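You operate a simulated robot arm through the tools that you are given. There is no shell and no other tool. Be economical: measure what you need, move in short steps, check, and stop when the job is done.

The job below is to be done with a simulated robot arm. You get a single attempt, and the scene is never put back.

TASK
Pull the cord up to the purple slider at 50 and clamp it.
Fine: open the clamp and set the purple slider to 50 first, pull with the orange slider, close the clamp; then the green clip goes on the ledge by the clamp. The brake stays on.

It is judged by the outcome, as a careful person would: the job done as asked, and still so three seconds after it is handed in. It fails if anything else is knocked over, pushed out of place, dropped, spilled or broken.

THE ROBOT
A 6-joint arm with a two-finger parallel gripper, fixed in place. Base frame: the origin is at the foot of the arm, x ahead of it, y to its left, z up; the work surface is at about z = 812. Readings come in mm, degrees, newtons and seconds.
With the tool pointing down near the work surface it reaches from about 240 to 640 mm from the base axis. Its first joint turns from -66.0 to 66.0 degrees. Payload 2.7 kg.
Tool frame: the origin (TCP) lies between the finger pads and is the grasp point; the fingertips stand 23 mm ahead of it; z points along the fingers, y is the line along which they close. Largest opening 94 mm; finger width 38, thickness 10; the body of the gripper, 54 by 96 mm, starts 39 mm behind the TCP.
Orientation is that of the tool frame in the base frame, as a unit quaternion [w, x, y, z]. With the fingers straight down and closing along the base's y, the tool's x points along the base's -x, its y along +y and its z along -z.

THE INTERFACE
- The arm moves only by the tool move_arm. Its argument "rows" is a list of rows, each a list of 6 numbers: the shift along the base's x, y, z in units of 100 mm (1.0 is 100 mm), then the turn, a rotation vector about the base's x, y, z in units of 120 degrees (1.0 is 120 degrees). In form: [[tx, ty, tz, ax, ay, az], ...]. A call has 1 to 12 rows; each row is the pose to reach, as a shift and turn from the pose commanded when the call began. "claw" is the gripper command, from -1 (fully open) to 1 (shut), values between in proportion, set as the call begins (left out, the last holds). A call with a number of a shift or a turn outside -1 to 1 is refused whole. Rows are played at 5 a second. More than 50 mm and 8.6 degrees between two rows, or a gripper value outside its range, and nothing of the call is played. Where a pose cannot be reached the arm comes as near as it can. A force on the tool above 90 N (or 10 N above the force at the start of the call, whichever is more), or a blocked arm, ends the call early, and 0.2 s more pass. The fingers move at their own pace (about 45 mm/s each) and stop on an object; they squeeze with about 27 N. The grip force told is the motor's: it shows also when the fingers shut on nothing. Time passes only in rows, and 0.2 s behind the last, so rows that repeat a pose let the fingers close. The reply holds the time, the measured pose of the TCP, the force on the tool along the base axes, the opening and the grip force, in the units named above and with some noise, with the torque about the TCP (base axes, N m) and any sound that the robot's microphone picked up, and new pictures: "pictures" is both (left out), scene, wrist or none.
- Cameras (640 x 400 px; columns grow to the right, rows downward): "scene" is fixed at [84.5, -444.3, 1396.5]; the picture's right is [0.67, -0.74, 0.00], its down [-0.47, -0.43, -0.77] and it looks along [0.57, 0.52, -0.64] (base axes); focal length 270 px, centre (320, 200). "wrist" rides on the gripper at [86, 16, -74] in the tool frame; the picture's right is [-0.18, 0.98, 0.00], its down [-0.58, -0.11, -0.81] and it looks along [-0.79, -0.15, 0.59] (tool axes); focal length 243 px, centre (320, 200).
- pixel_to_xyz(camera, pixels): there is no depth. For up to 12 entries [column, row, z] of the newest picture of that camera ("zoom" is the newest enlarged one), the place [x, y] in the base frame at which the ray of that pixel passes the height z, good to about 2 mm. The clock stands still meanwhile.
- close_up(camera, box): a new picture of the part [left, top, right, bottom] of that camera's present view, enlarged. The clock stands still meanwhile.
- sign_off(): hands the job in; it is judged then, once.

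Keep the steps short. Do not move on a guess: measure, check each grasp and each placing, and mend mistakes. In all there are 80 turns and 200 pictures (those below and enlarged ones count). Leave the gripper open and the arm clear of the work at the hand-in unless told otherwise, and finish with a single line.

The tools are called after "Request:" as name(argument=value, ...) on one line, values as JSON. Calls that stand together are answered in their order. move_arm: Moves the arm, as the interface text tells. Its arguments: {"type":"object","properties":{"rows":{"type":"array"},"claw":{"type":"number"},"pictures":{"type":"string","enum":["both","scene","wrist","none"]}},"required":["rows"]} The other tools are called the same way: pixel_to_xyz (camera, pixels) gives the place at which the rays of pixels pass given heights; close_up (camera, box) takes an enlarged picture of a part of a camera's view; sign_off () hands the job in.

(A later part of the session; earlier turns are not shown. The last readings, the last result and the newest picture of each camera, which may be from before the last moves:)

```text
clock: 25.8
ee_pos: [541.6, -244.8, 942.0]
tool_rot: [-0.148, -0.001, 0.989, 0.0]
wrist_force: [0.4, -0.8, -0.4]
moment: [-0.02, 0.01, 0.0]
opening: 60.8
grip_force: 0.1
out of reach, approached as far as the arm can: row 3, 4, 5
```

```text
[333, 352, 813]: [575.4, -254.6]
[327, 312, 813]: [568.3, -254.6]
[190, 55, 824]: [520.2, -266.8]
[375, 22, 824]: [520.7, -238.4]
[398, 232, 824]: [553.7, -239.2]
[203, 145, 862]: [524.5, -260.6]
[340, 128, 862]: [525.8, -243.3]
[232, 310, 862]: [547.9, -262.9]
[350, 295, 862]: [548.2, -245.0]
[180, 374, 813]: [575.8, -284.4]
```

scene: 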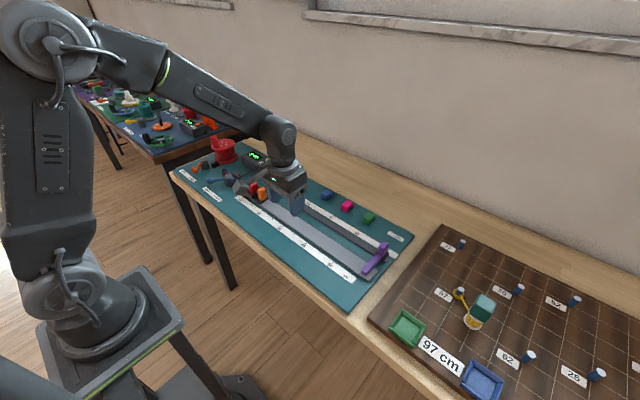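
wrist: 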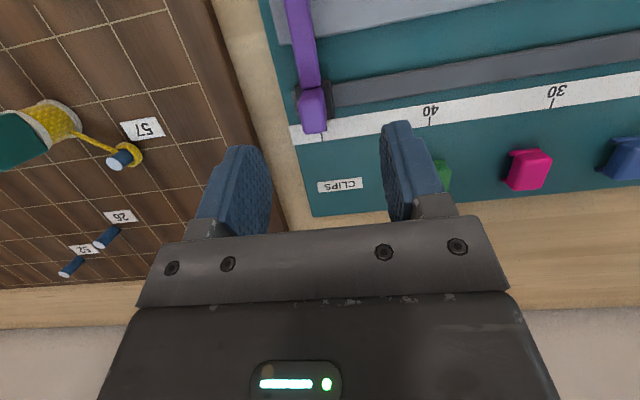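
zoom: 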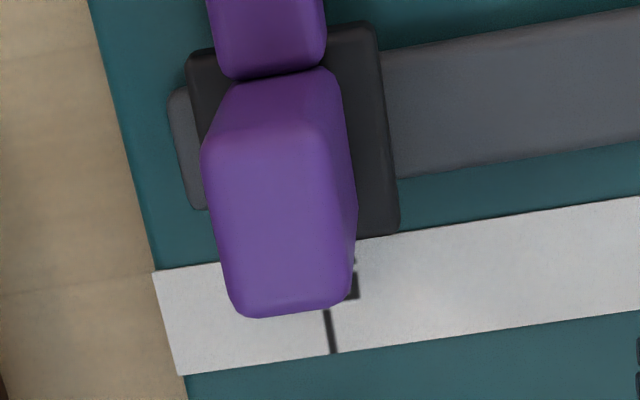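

The plate and knob centre are around y≈-253, the tick about -254.6, so the slider is 1–2 mm short. I level the tool again and go back to re-grip.

Request:
move_arm(rows=[[-0.25, 0, 0.1, 0, -0.05, 0], [-0.4, 0, 0.1, 0, -0.1, 0], [-0.4, 0, 0.1, 0, -0.142, 0], [-0.4, 0, 0.1, 0, -0.142, 0]], pictures="none")

```text
clock: 26.8
ee_pos: [503.3, -243.4, 954.0]
tool_rot: [0.001, -0.001, 1.0, 0.001]
wrist_force: [-0.3, 0.0, -0.1]
moment: [0.01, 0.02, 0.01]
opening: 61.2
grip_force: 0.0
```

Request:
move_arm(rows=[[0.34, -0.11, 0, 0, 0, 0], [0.34, -0.11, -0.4, 0, 0, 0], [0.34, -0.11, -0.75, 0, 0, 0], [0.34, -0.11, -0.96, 0, 0, 0], [0.34, -0.11, -0.96, 0, 0, 0], [0.34, -0.11, -0.96, 0, 0, 0]], pictures="wrist")

```text
clock: 28.2
ee_pos: [537.7, -255.9, 853.5]
tool_rot: [0.0, 0.0, 1.0, 0.0]
wrist_force: [0.3, -1.0, 0.7]
moment: [0.0, 0.0, 0.01]
opening: 60.8
grip_force: 0.0
```

wrist: 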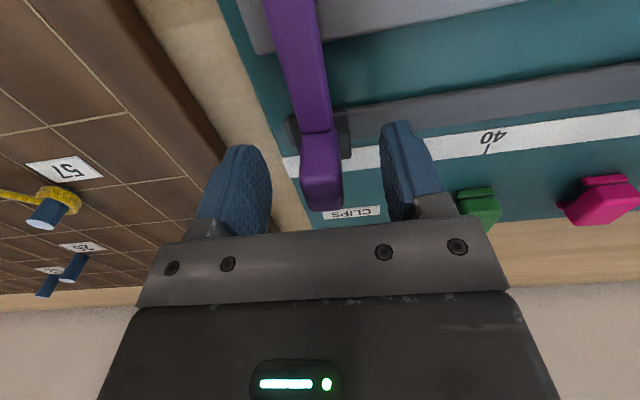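

Closing; the fingers will show where the knob sits relative to this centre.

Request:
move_arm(rows=[[0, 0, 0, 0, 0, 0], [0, 0, 0, 0, 0, 0], [0, 0, 0, 0, 0, 0], [0, 0, 0, 0, 0, 0]], claw=0.8, pictures="none")

Request:
move_arm(rows=[[0, 0, 0, 0, 0, 0], [0, 0, 0, 0, 0, 0]], pictures="wrist")

```text
clock: 29.2
ee_pos: [536.9, -255.0, 854.4]
tool_rot: [0.0, -0.001, 1.0, 0.0]
wrist_force: [0.8, 2.7, 1.1]
moment: [0.05, 0.47, -0.27]
opening: 17.7
grip_force: 44.7
```

```text
clock: 29.8
ee_pos: [537.0, -254.3, 854.9]
tool_rot: [0.0, 0.0, 1.0, 0.0]
wrist_force: [0.0, 3.6, 0.4]
moment: [0.04, 0.45, -0.32]
opening: 17.7
grip_force: 44.8
```

wrist: 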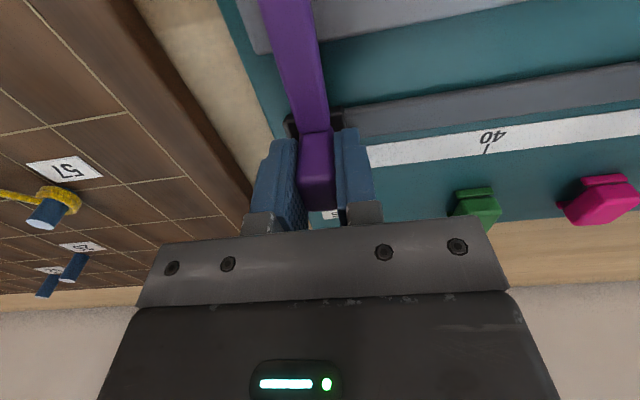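

Using the tick 40 at wrist (486,149) as reference in the arm's own frame.

Request:
close_up(camera="wrist", box=[440, 110, 540, 170])

Request:
pixel_to_xyz(camera="wrist", pixels=[[487, 151, 813]])

```text
6.40 times, centred on (490, 140) of wrist
```

zoom: 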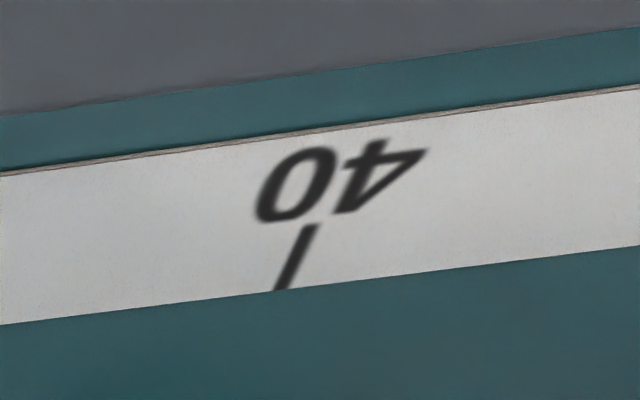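

```text
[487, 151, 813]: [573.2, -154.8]
```

Tick 40 reads -154.8…-156, so 50 is about -255.3. I nudge 1 mm more, let go, and lift.

Request:
move_arm(rows=[[0, -0.012, 0, 0, 0, 0], [0, -0.012, 0, 0, 0, 0], [0, -0.012, 0, 0, 0, 0]], pictures="none")

Request:
move_arm(rows=[[0, 0, 0, 0, 0, 0], [0, 0, 0, 0, 0, 0]], claw=-0.3, pictures="none")

Request:
move_arm(rows=[[0, 0, 0.4, 0, 0, 0], [0, 0, 0.8, 0, 0, 0], [0.03, -0.02, 0.9, 0, 0.05, 0], [0.03, -0.02, 0.9, 0, 0.1, 0], [0.03, -0.02, 0.9, 0, 0.142, 0], [0.03, -0.02, 0.9, 0, 0.142, 0]], pictures="wrist")

Request:
close_up(camera="wrist", box=[280, 75, 360, 150])

```text
clock: 30.6
ee_pos: [537.1, -255.8, 855.1]
tool_rot: [0.0, -0.002, 1.0, -0.001]
wrist_force: [11.4, 6.1, -13.0]
moment: [-0.28, 0.19, -0.35]
opening: 17.7
grip_force: 44.9
```

```text
clock: 31.2
ee_pos: [535.4, -255.8, 855.6]
tool_rot: [0.0, -0.001, 1.0, -0.001]
wrist_force: [-0.5, -0.3, 0.1]
moment: [0.02, -0.01, 0.03]
opening: 60.9
grip_force: 0.0
```

```text
clock: 32.6
ee_pos: [537.4, -258.0, 947.2]
tool_rot: [-0.149, -0.003, 0.989, 0.0]
wrist_force: [0.1, -0.6, -1.2]
moment: [-0.03, 0.0, 0.0]
opening: 60.7
grip_force: 0.2
```

wrist: 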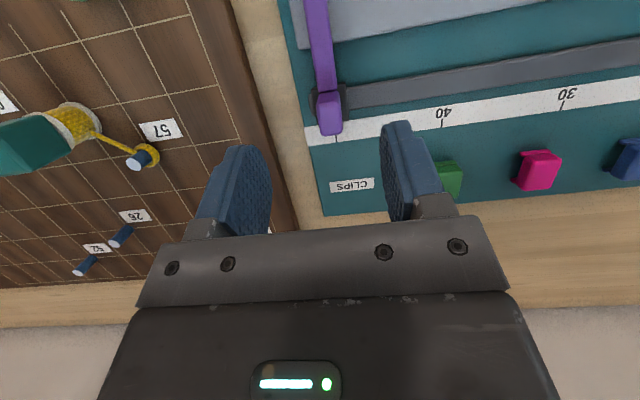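

```text
5.33 times, centred on (320, 112) of wrist
```

zoom: 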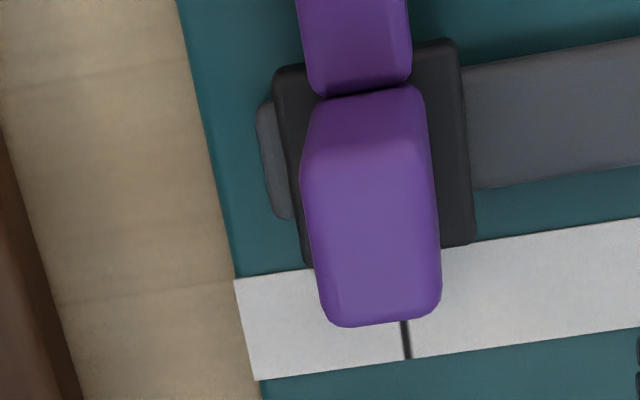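

Request:
pixel_to_xyz(camera="zoom", pixels=[[408, 358, 813], [403, 322, 813], [275, 68, 824], [457, 40, 824], [475, 240, 824], [302, 262, 824], [302, 165, 862], [430, 150, 862], [325, 322, 862], [440, 310, 862]])

```text
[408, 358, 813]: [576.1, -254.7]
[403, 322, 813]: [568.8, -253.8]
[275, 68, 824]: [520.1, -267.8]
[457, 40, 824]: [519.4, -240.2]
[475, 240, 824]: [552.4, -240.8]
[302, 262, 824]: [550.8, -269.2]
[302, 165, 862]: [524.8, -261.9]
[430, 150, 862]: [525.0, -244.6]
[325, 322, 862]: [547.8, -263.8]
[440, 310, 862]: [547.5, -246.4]
```

Plate centre -254.3 against tick -254.3: purple stands at 50. Now level the tool and travel to the orange slider.

Request:
move_arm(rows=[[-0.2, 0.2, 0.1, 0, -0.05, 0], [-0.4, 0.5, 0.2, 0, -0.1, 0], [-0.6, 0.8, 0.3, 0, -0.142, 0], [-0.8, 1.0, 0.4, 0, -0.142, 0]], pictures="none")

Request:
move_arm(rows=[[-0.1, 0.48, 0, 0, 0, 0], [-0.2, 0.95, 0, 0, 0, 0], [-0.2, 1.0, 0, 0, 0, 0]], pictures="none")

Request:
move_arm(rows=[[-0.1, 0.48, 0, 0, 0, 0], [-0.2, 0.95, 0, 0, 0, 0], [-0.2, 1.0, 0, 0, 0, 0]], pictures="none")

Request:
move_arm(rows=[[0.0, 0.48, 0, 0, 0, 0], [0.0, 0.95, 0, 0, 0, 0], [0.0, 1.0, 0, 0, 0, 0], [0.0, 1.0, 0, 0, 0, 0]], pictures="both")

Request:
close_up(camera="wrist", box=[240, 0, 440, 125])

Request:
close_up(camera="scene", box=[215, 160, 295, 215])

```text
clock: 33.6
ee_pos: [457.9, -158.7, 987.1]
tool_rot: [0.001, 0.0, 1.0, 0.0]
wrist_force: [0.1, -0.7, 0.5]
moment: [0.02, -0.02, 0.01]
opening: 60.9
grip_force: 0.1
```

```text
clock: 34.4
ee_pos: [437.8, -57.2, 989.6]
tool_rot: [0.0, -0.001, 1.0, 0.0]
wrist_force: [-0.6, 0.7, 0.2]
moment: [0.01, 0.0, -0.01]
opening: 61.0
grip_force: 0.1
```

```text
clock: 35.2
ee_pos: [416.0, 40.8, 987.3]
tool_rot: [-0.001, -0.001, 1.0, 0.0]
wrist_force: [0.2, 0.4, 0.2]
moment: [0.01, 0.0, -0.02]
opening: 61.1
grip_force: 0.1
```

```text
clock: 36.2
ee_pos: [417.0, 142.8, 986.7]
tool_rot: [0.0, -0.001, 1.0, 0.001]
wrist_force: [0.2, 0.0, 0.3]
moment: [0.03, 0.0, 0.02]
opening: 61.2
grip_force: 0.0
```

scene: 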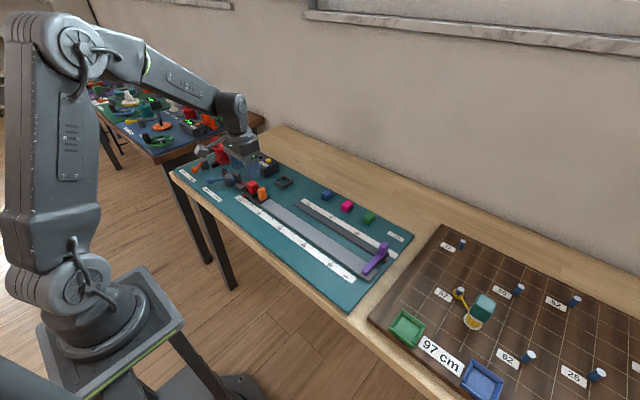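
wrist: 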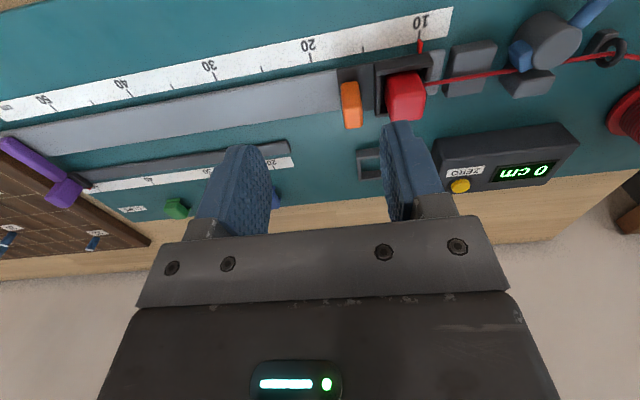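

```text
3.20 times, centred on (340, 62) of wrist
```

zoom: 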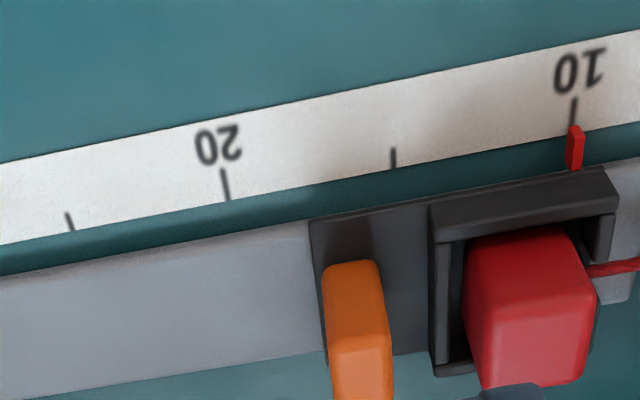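

```text
7.27 times, centred on (255, 188) of scene
```

zoom: 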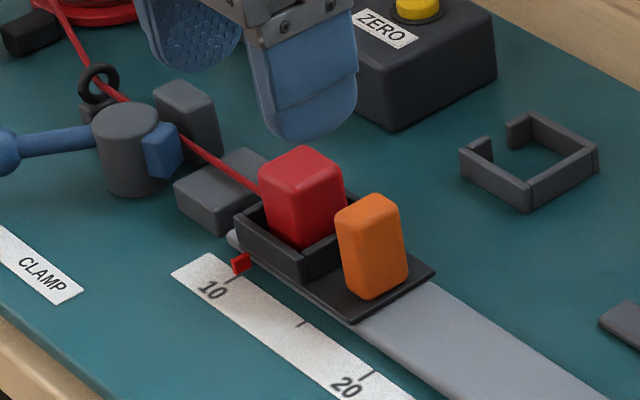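

Orange handle at wrist (350,95), shoe wall at (374,90). Measuring the gap for the finger between orange and shoe.

Request:
pixel_to_xyz(camera="wrist", pixels=[[340.6, 83.7, 864], [358, 81.8, 864], [344, 107, 864], [362, 105, 864], [373.7, 65.6, 845], [378, 105, 845], [338, 68, 825], [342, 112, 825], [387, 90, 864], [425, 80, 864], [374, 72, 825]])

Request:
pixel_to_xyz(camera="zoom", pixels=[[335, 215, 864], [370, 195, 864], [403, 215, 864], [366, 237, 864], [303, 262, 845], [240, 215, 845], [355, 318, 825], [435, 270, 825], [365, 298, 828], [303, 165, 870], [303, 282, 825]])

```text
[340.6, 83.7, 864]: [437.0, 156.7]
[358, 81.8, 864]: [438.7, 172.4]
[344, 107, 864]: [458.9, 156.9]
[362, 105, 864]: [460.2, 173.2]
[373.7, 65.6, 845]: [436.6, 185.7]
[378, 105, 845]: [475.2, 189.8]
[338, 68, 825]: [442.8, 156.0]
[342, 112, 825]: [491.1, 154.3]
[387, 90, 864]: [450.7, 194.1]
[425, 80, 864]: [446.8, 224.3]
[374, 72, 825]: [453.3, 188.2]
```

```text
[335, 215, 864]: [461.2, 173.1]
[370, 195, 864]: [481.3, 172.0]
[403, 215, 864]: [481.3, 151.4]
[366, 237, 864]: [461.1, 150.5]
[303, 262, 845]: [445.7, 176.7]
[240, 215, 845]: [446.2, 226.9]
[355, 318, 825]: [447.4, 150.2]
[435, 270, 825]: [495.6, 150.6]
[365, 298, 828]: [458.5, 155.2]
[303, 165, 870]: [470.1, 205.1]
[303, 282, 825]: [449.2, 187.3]
```

Orange spans y≈157–173, x≈470, top z≈862; shoe wall top ≈838 and red block begins at y≈194. I come down with a 30 mm opening, tips staying above the shoe (TCP z≈867).

Request:
move_arm(rows=[[0.3, 0.12, -0.2, 0, 0, 0], [0.53, 0.22, -0.5, 0, 0, 0], [0.53, 0.22, -0.8, 0, 0, 0], [0.53, 0.22, -0.8, 0, 0, 0]], claw=0.36, pictures="both")

Request:
close_up(camera="scene", box=[215, 150, 295, 205])

```text
clock: 37.2
ee_pos: [473.0, 164.9, 907.8]
tool_rot: [0.0, -0.001, 1.0, -0.001]
wrist_force: [-0.2, 0.5, 0.2]
moment: [0.03, 0.02, 0.02]
opening: 30.1
grip_force: 0.1
```

scene: 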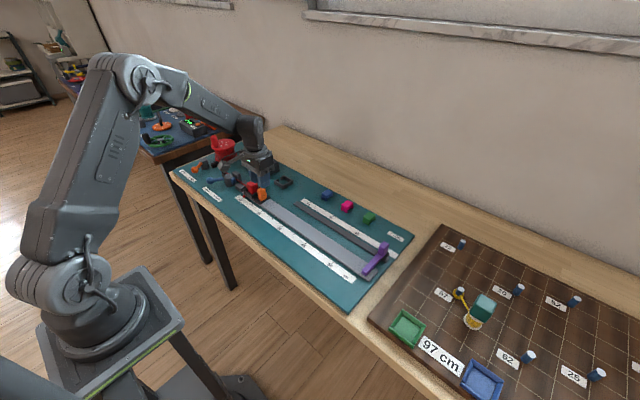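
wrist: 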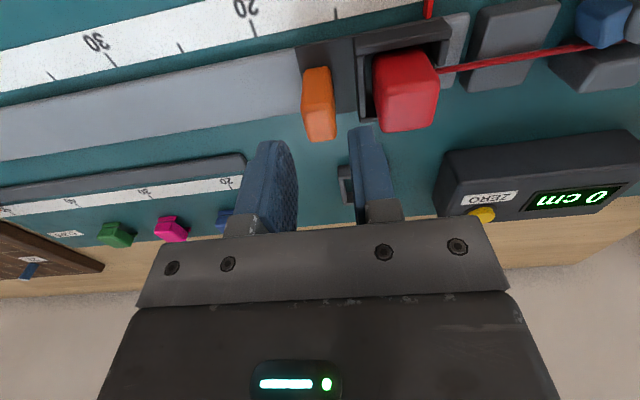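

```text
7.27 times, centred on (255, 178) of scene
```

zoom: 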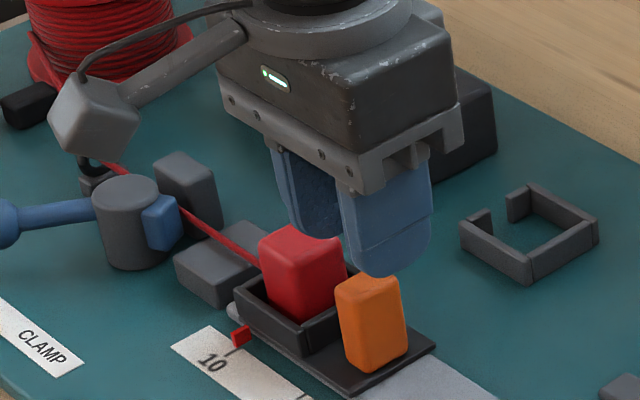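

Alignment looks right; lowering 40 mm.

Request:
move_arm(rows=[[-0.02, 0, -0.15, 0, 0, 0], [-0.02, 0, -0.3, 0, 0, 0], [-0.02, 0, -0.41, 0, 0, 0], [-0.02, 0, -0.41, 0, 0, 0]], pictures="both")

Request:
close_up(camera="scene", box=[215, 150, 295, 205])

```text
clock: 38.2
ee_pos: [469.1, 163.9, 866.1]
tool_rot: [0.0, -0.002, 1.0, 0.0]
wrist_force: [-0.3, -0.1, -0.6]
moment: [0.0, -0.02, -0.02]
opening: 30.0
grip_force: 0.1
```

scene: 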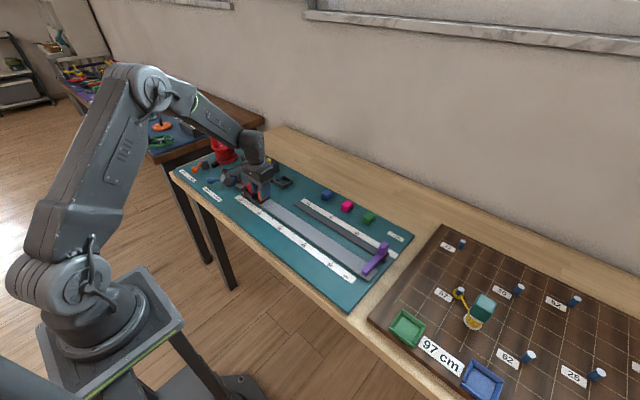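
wrist: 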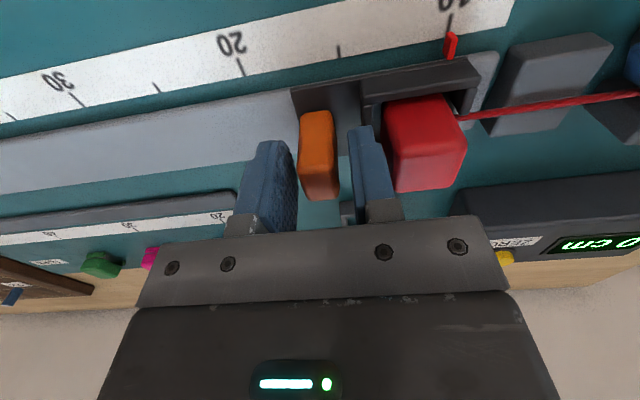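

```text
7.27 times, centred on (255, 178) of scene
```

zoom: 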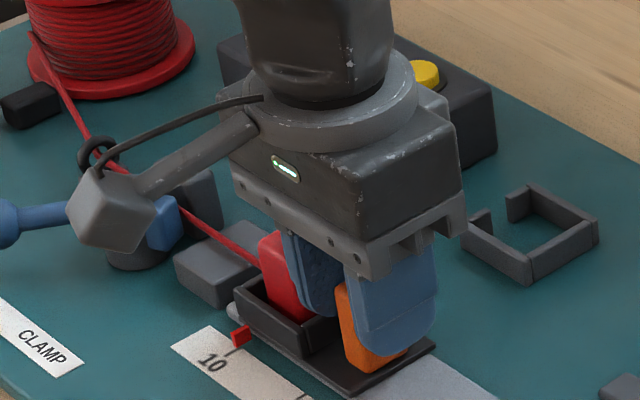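

Orange sits between the fingers. Closing.

Request:
move_arm(rows=[[0, 0, 0, 0, 0, 0], [0, 0, 0, 0, 0, 0], [0, 0, 0, 0, 0, 0]], claw=1, pictures="none")

Request:
move_arm(rows=[[0, -0.05, 0, 0, 0, 0], [0, -0.1, 0, 0, 0, 0], [0, -0.15, 0, 0, 0, 0], [0, -0.2, 0, 0, 0, 0], [0, -0.2, 0, 0, 0, 0]], pictures="both")

Request:
close_up(camera="scene", box=[200, 140, 300, 210])

```text
clock: 39.0
ee_pos: [469.9, 163.5, 866.6]
tool_rot: [-0.001, -0.001, 1.0, 0.0]
wrist_force: [1.1, -4.1, -1.3]
moment: [0.24, -0.09, -0.32]
opening: 17.8
grip_force: 44.8
```

```text
clock: 40.2
ee_pos: [469.5, 143.3, 865.7]
tool_rot: [0.0, 0.0, 1.0, 0.001]
wrist_force: [-6.6, 3.2, 5.9]
moment: [0.31, 1.07, -0.29]
opening: 17.6
grip_force: 44.7
```

scene: 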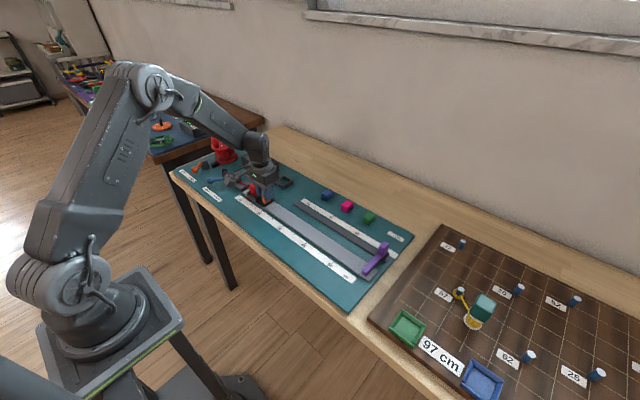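
wrist: 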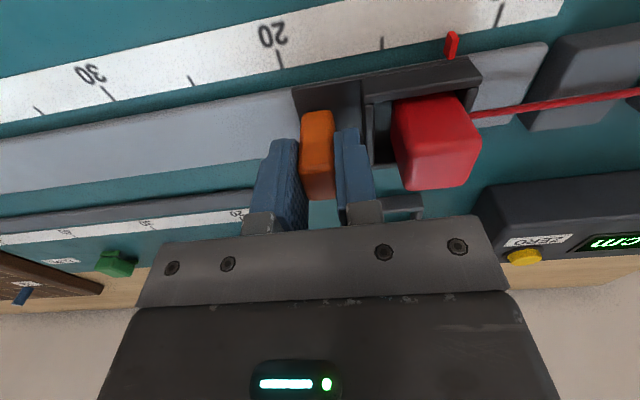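

```text
5.71 times, centred on (250, 175) of scene
```

zoom: 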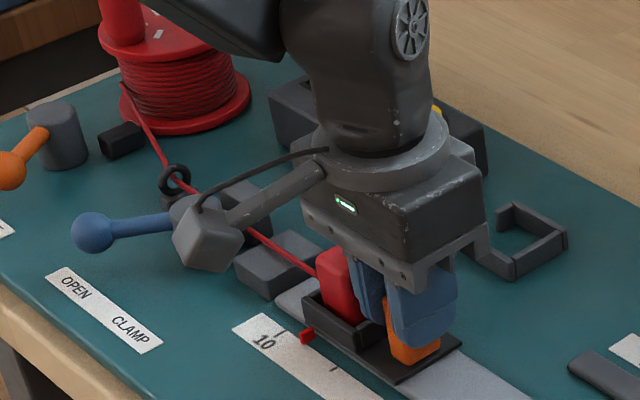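

The cord follows, block in its shoe. I continue pulling smoothly.

Request:
move_arm(rows=[[0, -0.08, 0, 0, 0, 0], [0, -0.2, 0, 0, 0, 0], [0, -0.34, 0, 0, 0, 0], [0, -0.48, 0, 0, 0, 0], [0, -0.62, 0, 0, 0, 0], [0, -0.76, 0, 0, 0, 0], [0, -0.9, 0, 0, 0, 0], [0, -1.0, 0, 0, 0, 0], [0, -1.0, 0, 0, 0, 0]], pictures="wrist")

```text
clock: 42.2
ee_pos: [469.5, 42.7, 868.1]
tool_rot: [0.001, -0.001, 1.0, 0.0]
wrist_force: [11.5, 2.4, -0.7]
moment: [0.26, 0.54, -0.31]
opening: 17.7
grip_force: 45.1
```

wrist: 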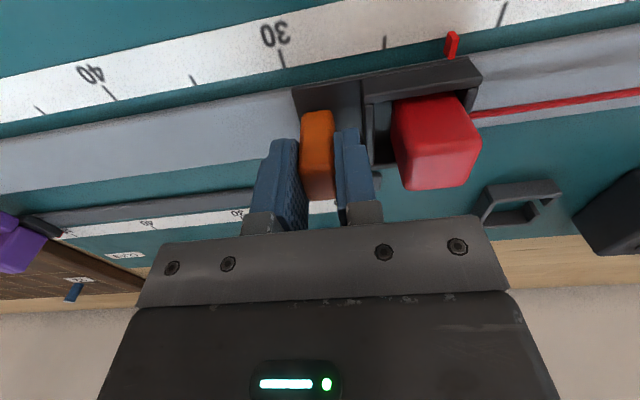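

Going well at about 22.5. Next 100 mm.

Request:
move_arm(rows=[[0.005, -0.08, 0, 0, 0, 0], [0.005, -0.2, 0, 0, 0, 0], [0.005, -0.34, 0, 0, 0, 0], [0.005, -0.48, 0, 0, 0, 0], [0.005, -0.62, 0, 0, 0, 0], [0.005, -0.76, 0, 0, 0, 0], [0.005, -0.9, 0, 0, 0, 0], [0.005, -1.0, 0, 0, 0, 0], [0.005, -1.0, 0, 0, 0, 0]], pictures="none")

Request:
move_arm(rows=[[0, -0.08, 0, 0, 0, 0], [0, -0.2, 0, 0, 0, 0], [0, -0.34, 0, 0, 0, 0], [0, -0.48, 0, 0, 0, 0], [0, -0.62, 0, 0, 0, 0], [0, -0.76, 0, 0, 0, 0], [0, -0.9, 0, 0, 0, 0], [0, -1.0, 0, 0, 0, 0], [0, -1.0, 0, 0, 0, 0]], pictures="both")

Request:
close_up(camera="scene", box=[300, 200, 420, 290])

```text
clock: 44.2
ee_pos: [468.4, -56.8, 866.4]
tool_rot: [-0.001, -0.001, 1.0, 0.0]
wrist_force: [-3.7, 2.8, 4.5]
moment: [0.28, -0.6, -0.36]
opening: 17.8
grip_force: 44.6
```

```text
clock: 46.2
ee_pos: [470.1, -154.9, 866.3]
tool_rot: [0.0, 0.0, 1.0, 0.0]
wrist_force: [-8.4, 2.3, 4.3]
moment: [0.22, 1.39, -0.26]
opening: 17.7
grip_force: 44.8
```

scene: 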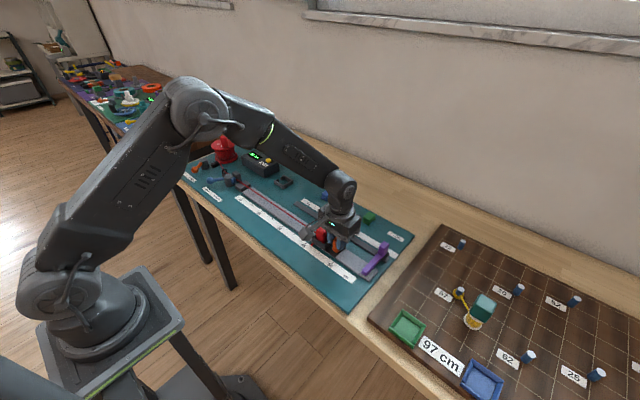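
wrist: 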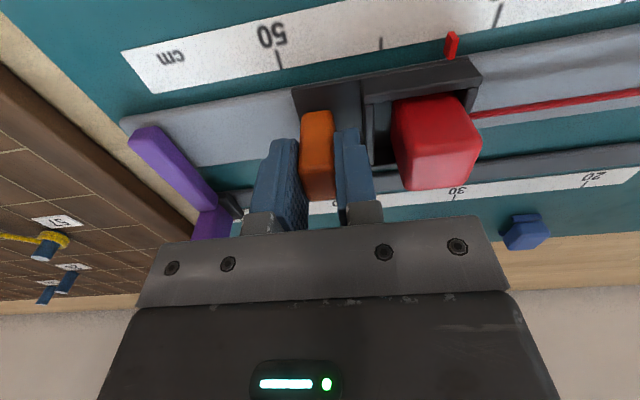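

```text
4.44 times, centred on (360, 245) of scene
```

zoom: 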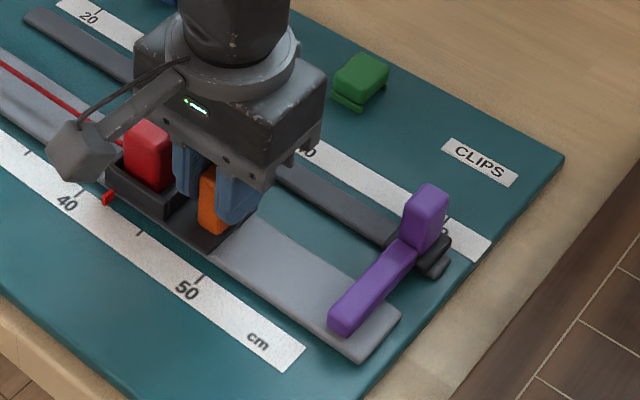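

About 42; roughly 78 mm remain. Before contact I must know whether the front finger tip (z≈843) clears the purple arm, so I measure the arm's top from both views.

Request:
close_up(camera="wrist", box=[110, 100, 270, 240])

Request:
pixel_to_xyz(camera="wrist", pixels=[[128, 138, 840], [152, 126, 840], [217, 192, 840], [193, 210, 840], [294, 90, 824], [300, 120, 824]])

Request:
close_up(camera="scene", box=[340, 235, 400, 285])

```text
2.86 times, centred on (190, 170) of wrist
```

zoom: 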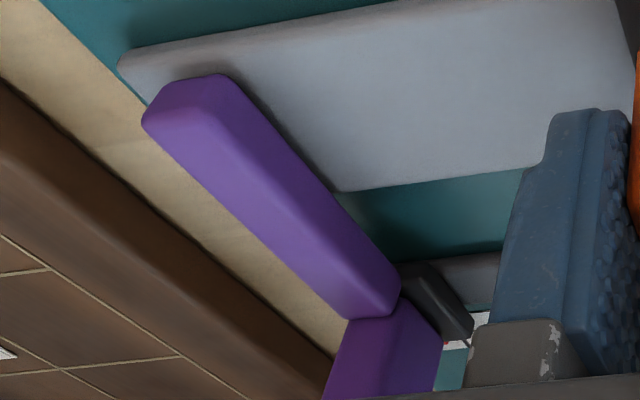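

```text
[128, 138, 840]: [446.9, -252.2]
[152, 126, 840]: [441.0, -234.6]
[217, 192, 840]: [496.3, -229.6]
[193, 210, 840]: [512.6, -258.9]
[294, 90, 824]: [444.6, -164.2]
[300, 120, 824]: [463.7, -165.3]
```

```text
8.00 times, centred on (370, 260) of scene
```

zoom: 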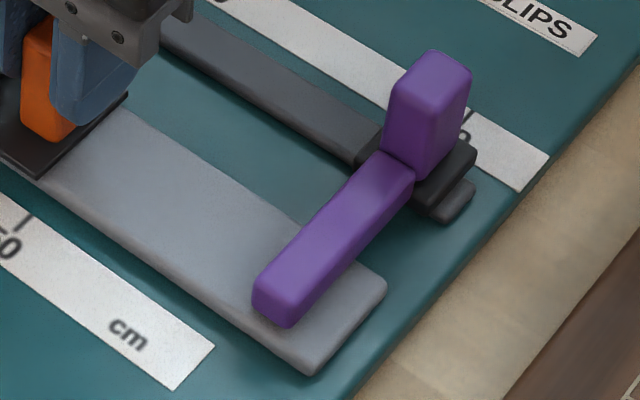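

Request:
pixel_to_xyz(camera="zoom", pixels=[[258, 283, 840], [258, 283, 850], [375, 155, 840], [415, 178, 840], [290, 325, 824]])

Request:
pixel_to_xyz(camera="wrist", pixels=[[157, 128, 840], [157, 128, 850], [130, 143, 840], [217, 197, 840]])

```text
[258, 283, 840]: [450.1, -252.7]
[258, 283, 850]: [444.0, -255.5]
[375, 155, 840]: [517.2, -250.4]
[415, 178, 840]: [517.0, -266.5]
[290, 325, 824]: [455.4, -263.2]
```

```text
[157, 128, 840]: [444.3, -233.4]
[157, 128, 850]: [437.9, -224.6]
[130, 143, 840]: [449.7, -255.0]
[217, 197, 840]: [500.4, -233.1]
```

The arm's top is about z≈825–830, well below the tips (843): safe. Its near face is at y≈-247. I go 65 mm closer and look.

Request:
move_arm(rows=[[0, -0.08, 0, 0, 0, 0], [0, -0.2, 0, 0, 0, 0], [0, -0.32, 0, 0, 0, 0], [0, -0.44, 0, 0, 0, 0], [0, -0.54, 0, 0, 0, 0], [0, -0.62, 0, 0, 0, 0], [0, -0.65, 0, 0, 0, 0], [0, -0.65, 0, 0, 0, 0]], pictures="both")

Request:
close_up(camera="scene", box=[320, 230, 400, 285])

Request:
close_up(camera="wrist", box=[220, 20, 460, 170])

```text
clock: 48.0
ee_pos: [470.3, -221.5, 866.0]
tool_rot: [-0.001, 0.0, 1.0, 0.0]
wrist_force: [-24.0, 2.6, 15.4]
moment: [0.06, -0.08, -0.26]
opening: 17.6
grip_force: 44.9
```

scene: 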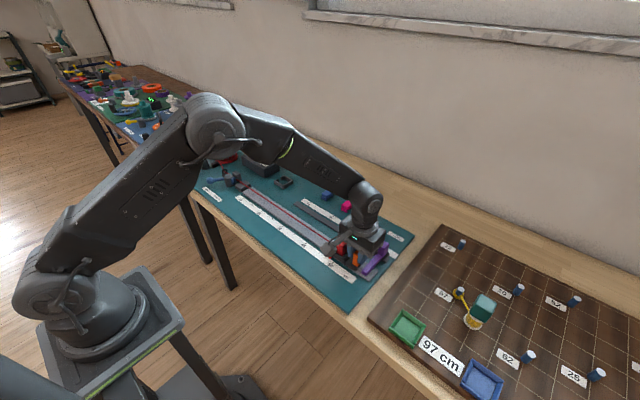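
wrist: 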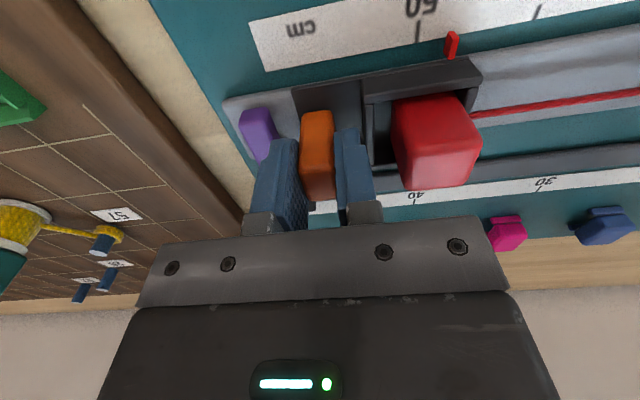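

```text
7.27 times, centred on (360, 258) of scene
```

zoom: 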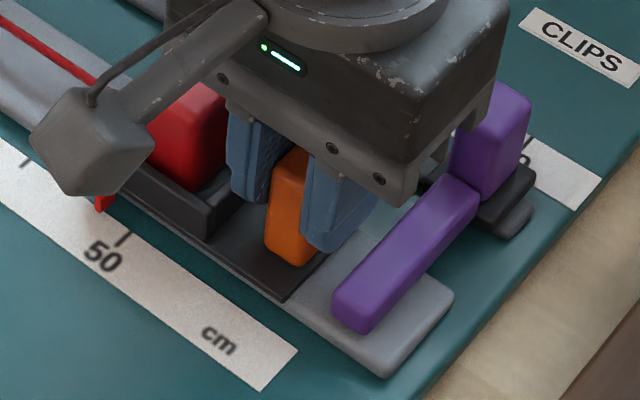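

```text
2.67 times, centred on (340, 95) of wrist
```

zoom: 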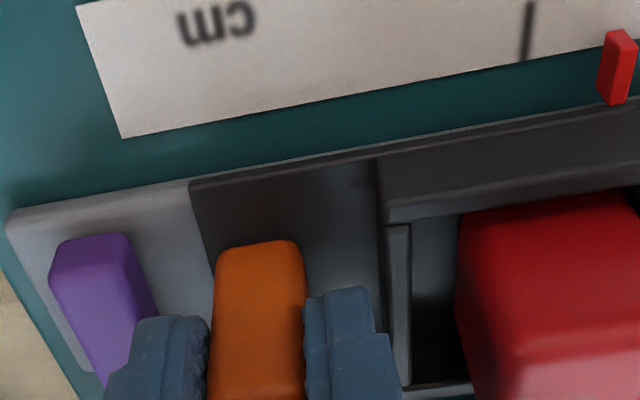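

Nearly there. Measuring gap plate-to-purple and pointer-to-tick 50 (tick at wrist (417,42), pointer at (450,50)).

Request:
pixel_to_xyz(camera="wrist", pixels=[[417, 42, 813], [452, 58, 815], [452, 58, 818], [291, 89, 820], [299, 120, 820], [269, 108, 828], [276, 135, 828], [480, 72, 830]])

Request:
pixel_to_xyz(camera="zoom", pixels=[[525, 58, 813]])

Request:
close_up(camera="scene", box=[320, 245, 380, 285])

```text
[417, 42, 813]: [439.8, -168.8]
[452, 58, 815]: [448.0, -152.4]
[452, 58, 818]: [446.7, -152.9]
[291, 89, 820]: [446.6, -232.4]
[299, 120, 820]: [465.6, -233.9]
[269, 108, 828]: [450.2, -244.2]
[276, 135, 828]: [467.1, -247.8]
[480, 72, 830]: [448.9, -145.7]
```

```text
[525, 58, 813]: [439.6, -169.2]
```

```text
10.00 times, centred on (350, 265) of scene
```

zoom: 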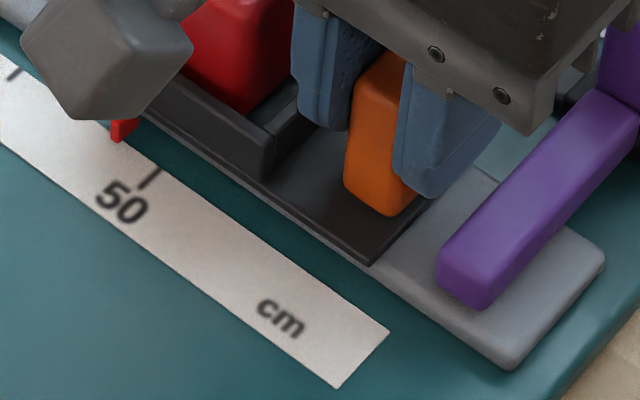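

About 14–15 mm left by both measures. Move 11 mm, then in 1 mm steps.

Request:
move_arm(rows=[[-0.01, -0.05, 0, 0, 0, 0], [-0.01, -0.09, 0, 0, 0, 0], [-0.01, -0.11, 0, 0, 0, 0], [-0.01, -0.11, 0, 0, 0, 0]], pictures="wrist")

Request:
close_up(camera="wrist", box=[220, 0, 460, 150])

Request:
close_up(camera="scene", box=[320, 245, 380, 285])

```text
clock: 49.0
ee_pos: [468.8, -233.0, 865.8]
tool_rot: [0.0, -0.001, 1.0, -0.001]
wrist_force: [-10.6, 3.7, 7.8]
moment: [0.37, 0.24, -0.23]
opening: 17.7
grip_force: 44.6
```

wrist: 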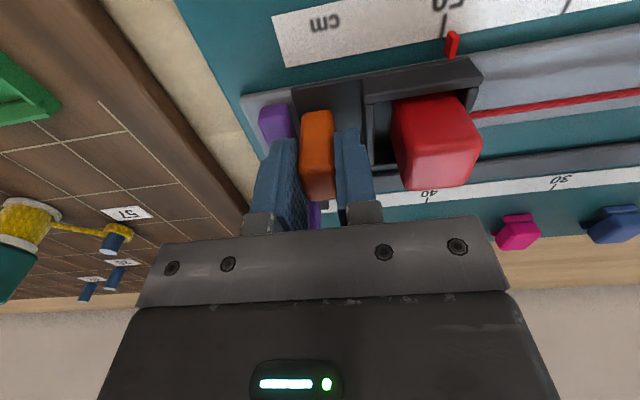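

```text
2.67 times, centred on (340, 75) of wrist
```

zoom: 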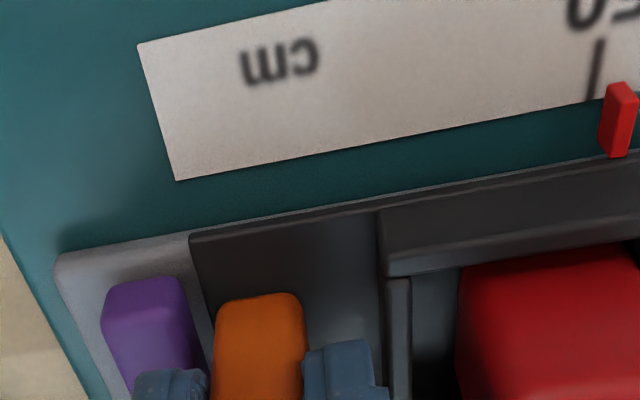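

```text
10.00 times, centred on (350, 265) of scene
```

zoom: 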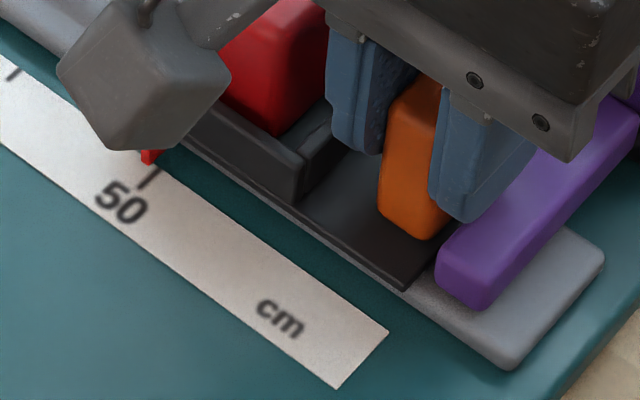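

About 3–4 mm left. Two small moves with force readings.

Request:
move_arm(rows=[[0, -0.01, 0, 0, 0, 0], [0, -0.02, 0, 0, 0, 0], [0, -0.02, 0, 0, 0, 0]], pictures="none")

Request:
close_up(camera="wrist", box=[230, 20, 350, 130])

Request:
close_up(camera="wrist", box=[410, 0, 490, 70])

```text
clock: 49.8
ee_pos: [469.9, -233.3, 865.7]
tool_rot: [0.0, 0.0, 1.0, 0.0]
wrist_force: [-2.5, 3.7, -9.0]
moment: [0.05, -1.0, -0.24]
opening: 17.8
grip_force: 45.0
```

```text
3.64 times, centred on (290, 75) of wrist
```

zoom: 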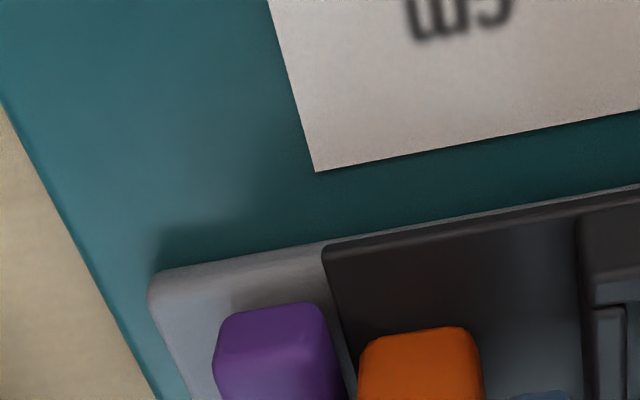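

```text
5.71 times, centred on (450, 35) of wrist
```

zoom: 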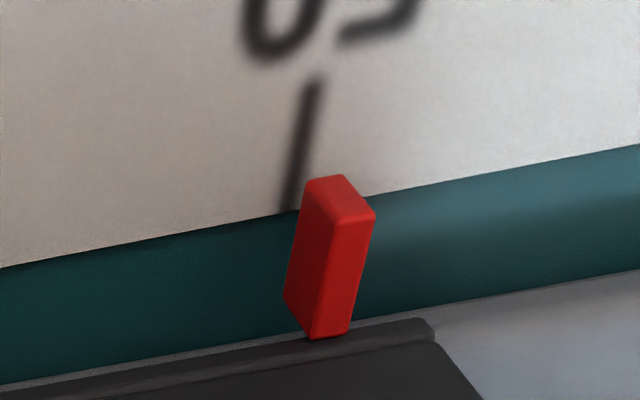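

Slightly short still (tick at zoom (288,212), pointer just right of it). Another 1.5 mm and look.

Request:
move_arm(rows=[[0, -0.01, 0, 0, 0, 0], [0, -0.015, 0, 0, 0, 0], [0, -0.015, 0, 0, 0, 0]], pictures="none")

Request:
close_up(camera="wrist", box=[410, 0, 490, 70])

Request:
close_up(camera="scene", box=[345, 245, 380, 275])

Request:
close_up(camera="wrist", box=[230, 70, 330, 150])

```text
clock: 50.6
ee_pos: [469.5, -236.6, 866.2]
tool_rot: [0.0, 0.0, 1.0, 0.0]
wrist_force: [8.3, 3.3, -19.4]
moment: [0.06, -0.03, -0.39]
opening: 17.8
grip_force: 44.7
```

```text
5.71 times, centred on (450, 35) of wrist
```

zoom: 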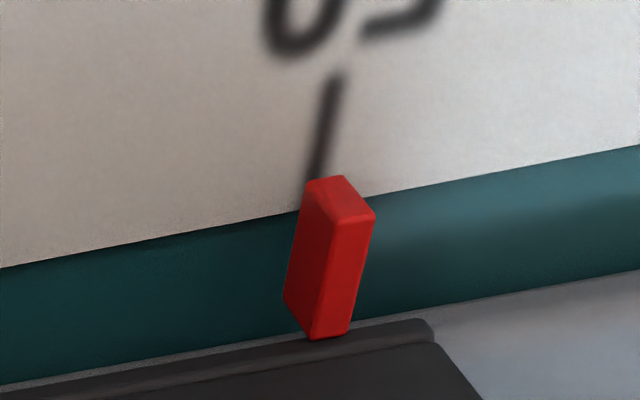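

```text
13.33 times, centred on (362, 260) of scene
```

zoom: 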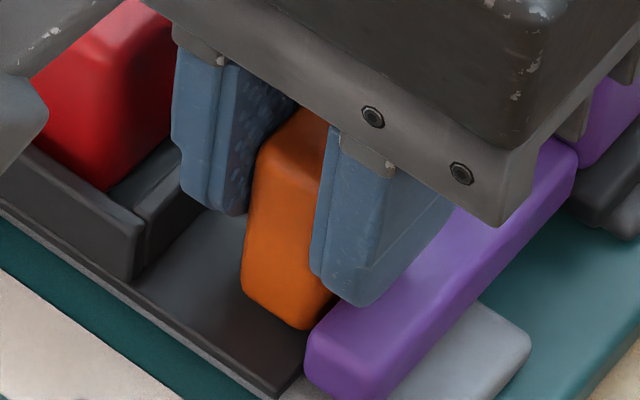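

```text
5.00 times, centred on (280, 110) of wrist
```

zoom: 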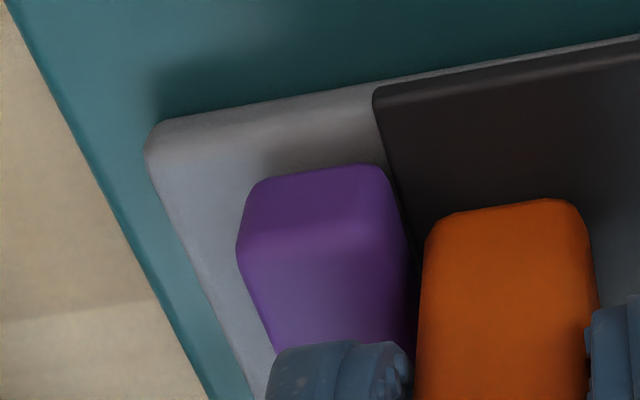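

Now pointer and tick 50 almost line up and the plate is at the purple arm. One last 0.8 mm nudge, watching the y force for contact.

Request:
move_arm(rows=[[0, -0.004, 0, 0, 0, 0], [0, -0.008, 0, 0, 0, 0], [0, -0.008, 0, 0, 0, 0]], pictures="wrist")

Request:
close_up(camera="wrist", box=[410, 0, 490, 70])

Request:
close_up(camera="wrist", box=[250, 80, 320, 150])

Request:
pixel_to_xyz(camera="zoom", pixels=[[420, 200, 820]])

```text
clock: 51.4
ee_pos: [469.4, -236.1, 865.7]
tool_rot: [-0.001, 0.0, 1.0, 0.001]
wrist_force: [4.2, 15.1, -17.6]
moment: [-0.22, -0.93, -0.58]
opening: 17.8
grip_force: 44.9
```

wrist: 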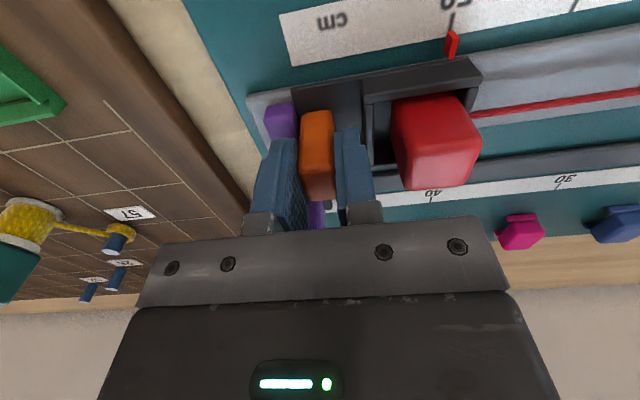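

```text
5.71 times, centred on (450, 35) of wrist
```

zoom: 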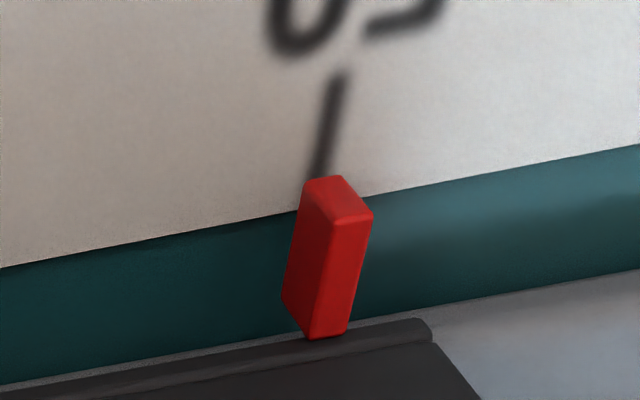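

```text
5.71 times, centred on (285, 115) of wrist
```

zoom: 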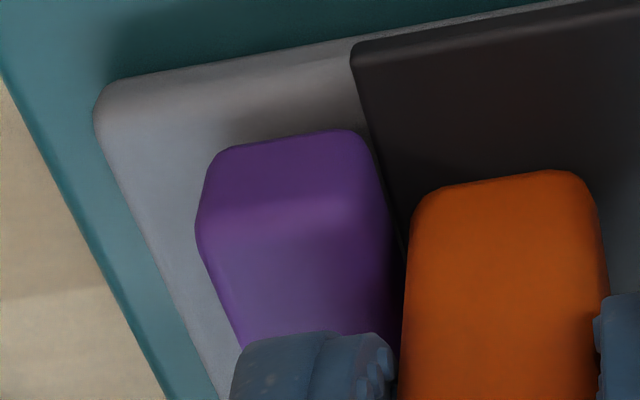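

```text
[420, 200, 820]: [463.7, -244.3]
```

Force in y jumped to 15 N: contact with the purple stop, pointer at 50. Letting go now.

Request:
move_arm(rows=[[0, 0.004, 0, 0, 0, 0], [0, 0.004, 0, 0, 0, 0]], pictures="none")

Request:
move_arm(rows=[[0, 0, 0, 0, 0, 0], [0, 0, 0, 0, 0, 0]], claw=0.4, pictures="wrist")

Request:
close_up(camera="wrist", box=[250, 0, 490, 150])

```text
clock: 52.0
ee_pos: [469.1, -236.8, 865.8]
tool_rot: [0.0, -0.001, 1.0, -0.001]
wrist_force: [19.9, 10.9, -22.1]
moment: [0.3, 0.65, -0.47]
opening: 17.8
grip_force: 45.1
```

```text
clock: 52.6
ee_pos: [468.4, -238.8, 867.6]
tool_rot: [-0.001, -0.001, 1.0, 0.0]
wrist_force: [0.1, -1.1, 0.0]
moment: [0.01, -0.04, 0.0]
opening: 27.9
grip_force: 0.0
```

wrist: 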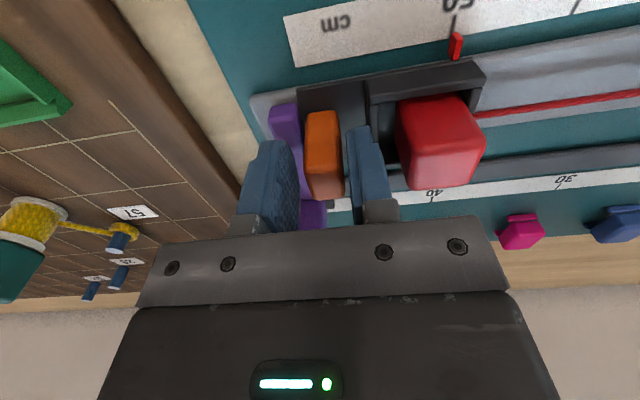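

```text
2.67 times, centred on (370, 75) of wrist
```

zoom: 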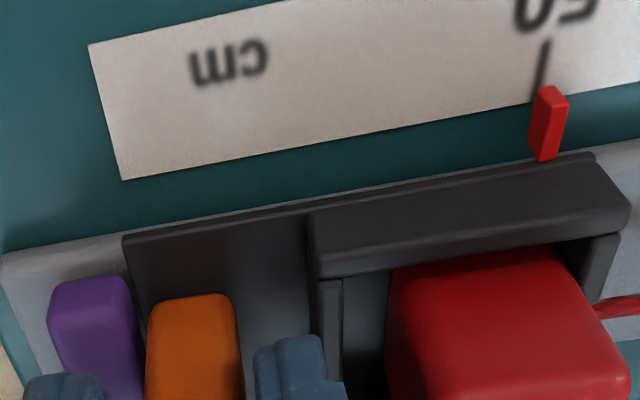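

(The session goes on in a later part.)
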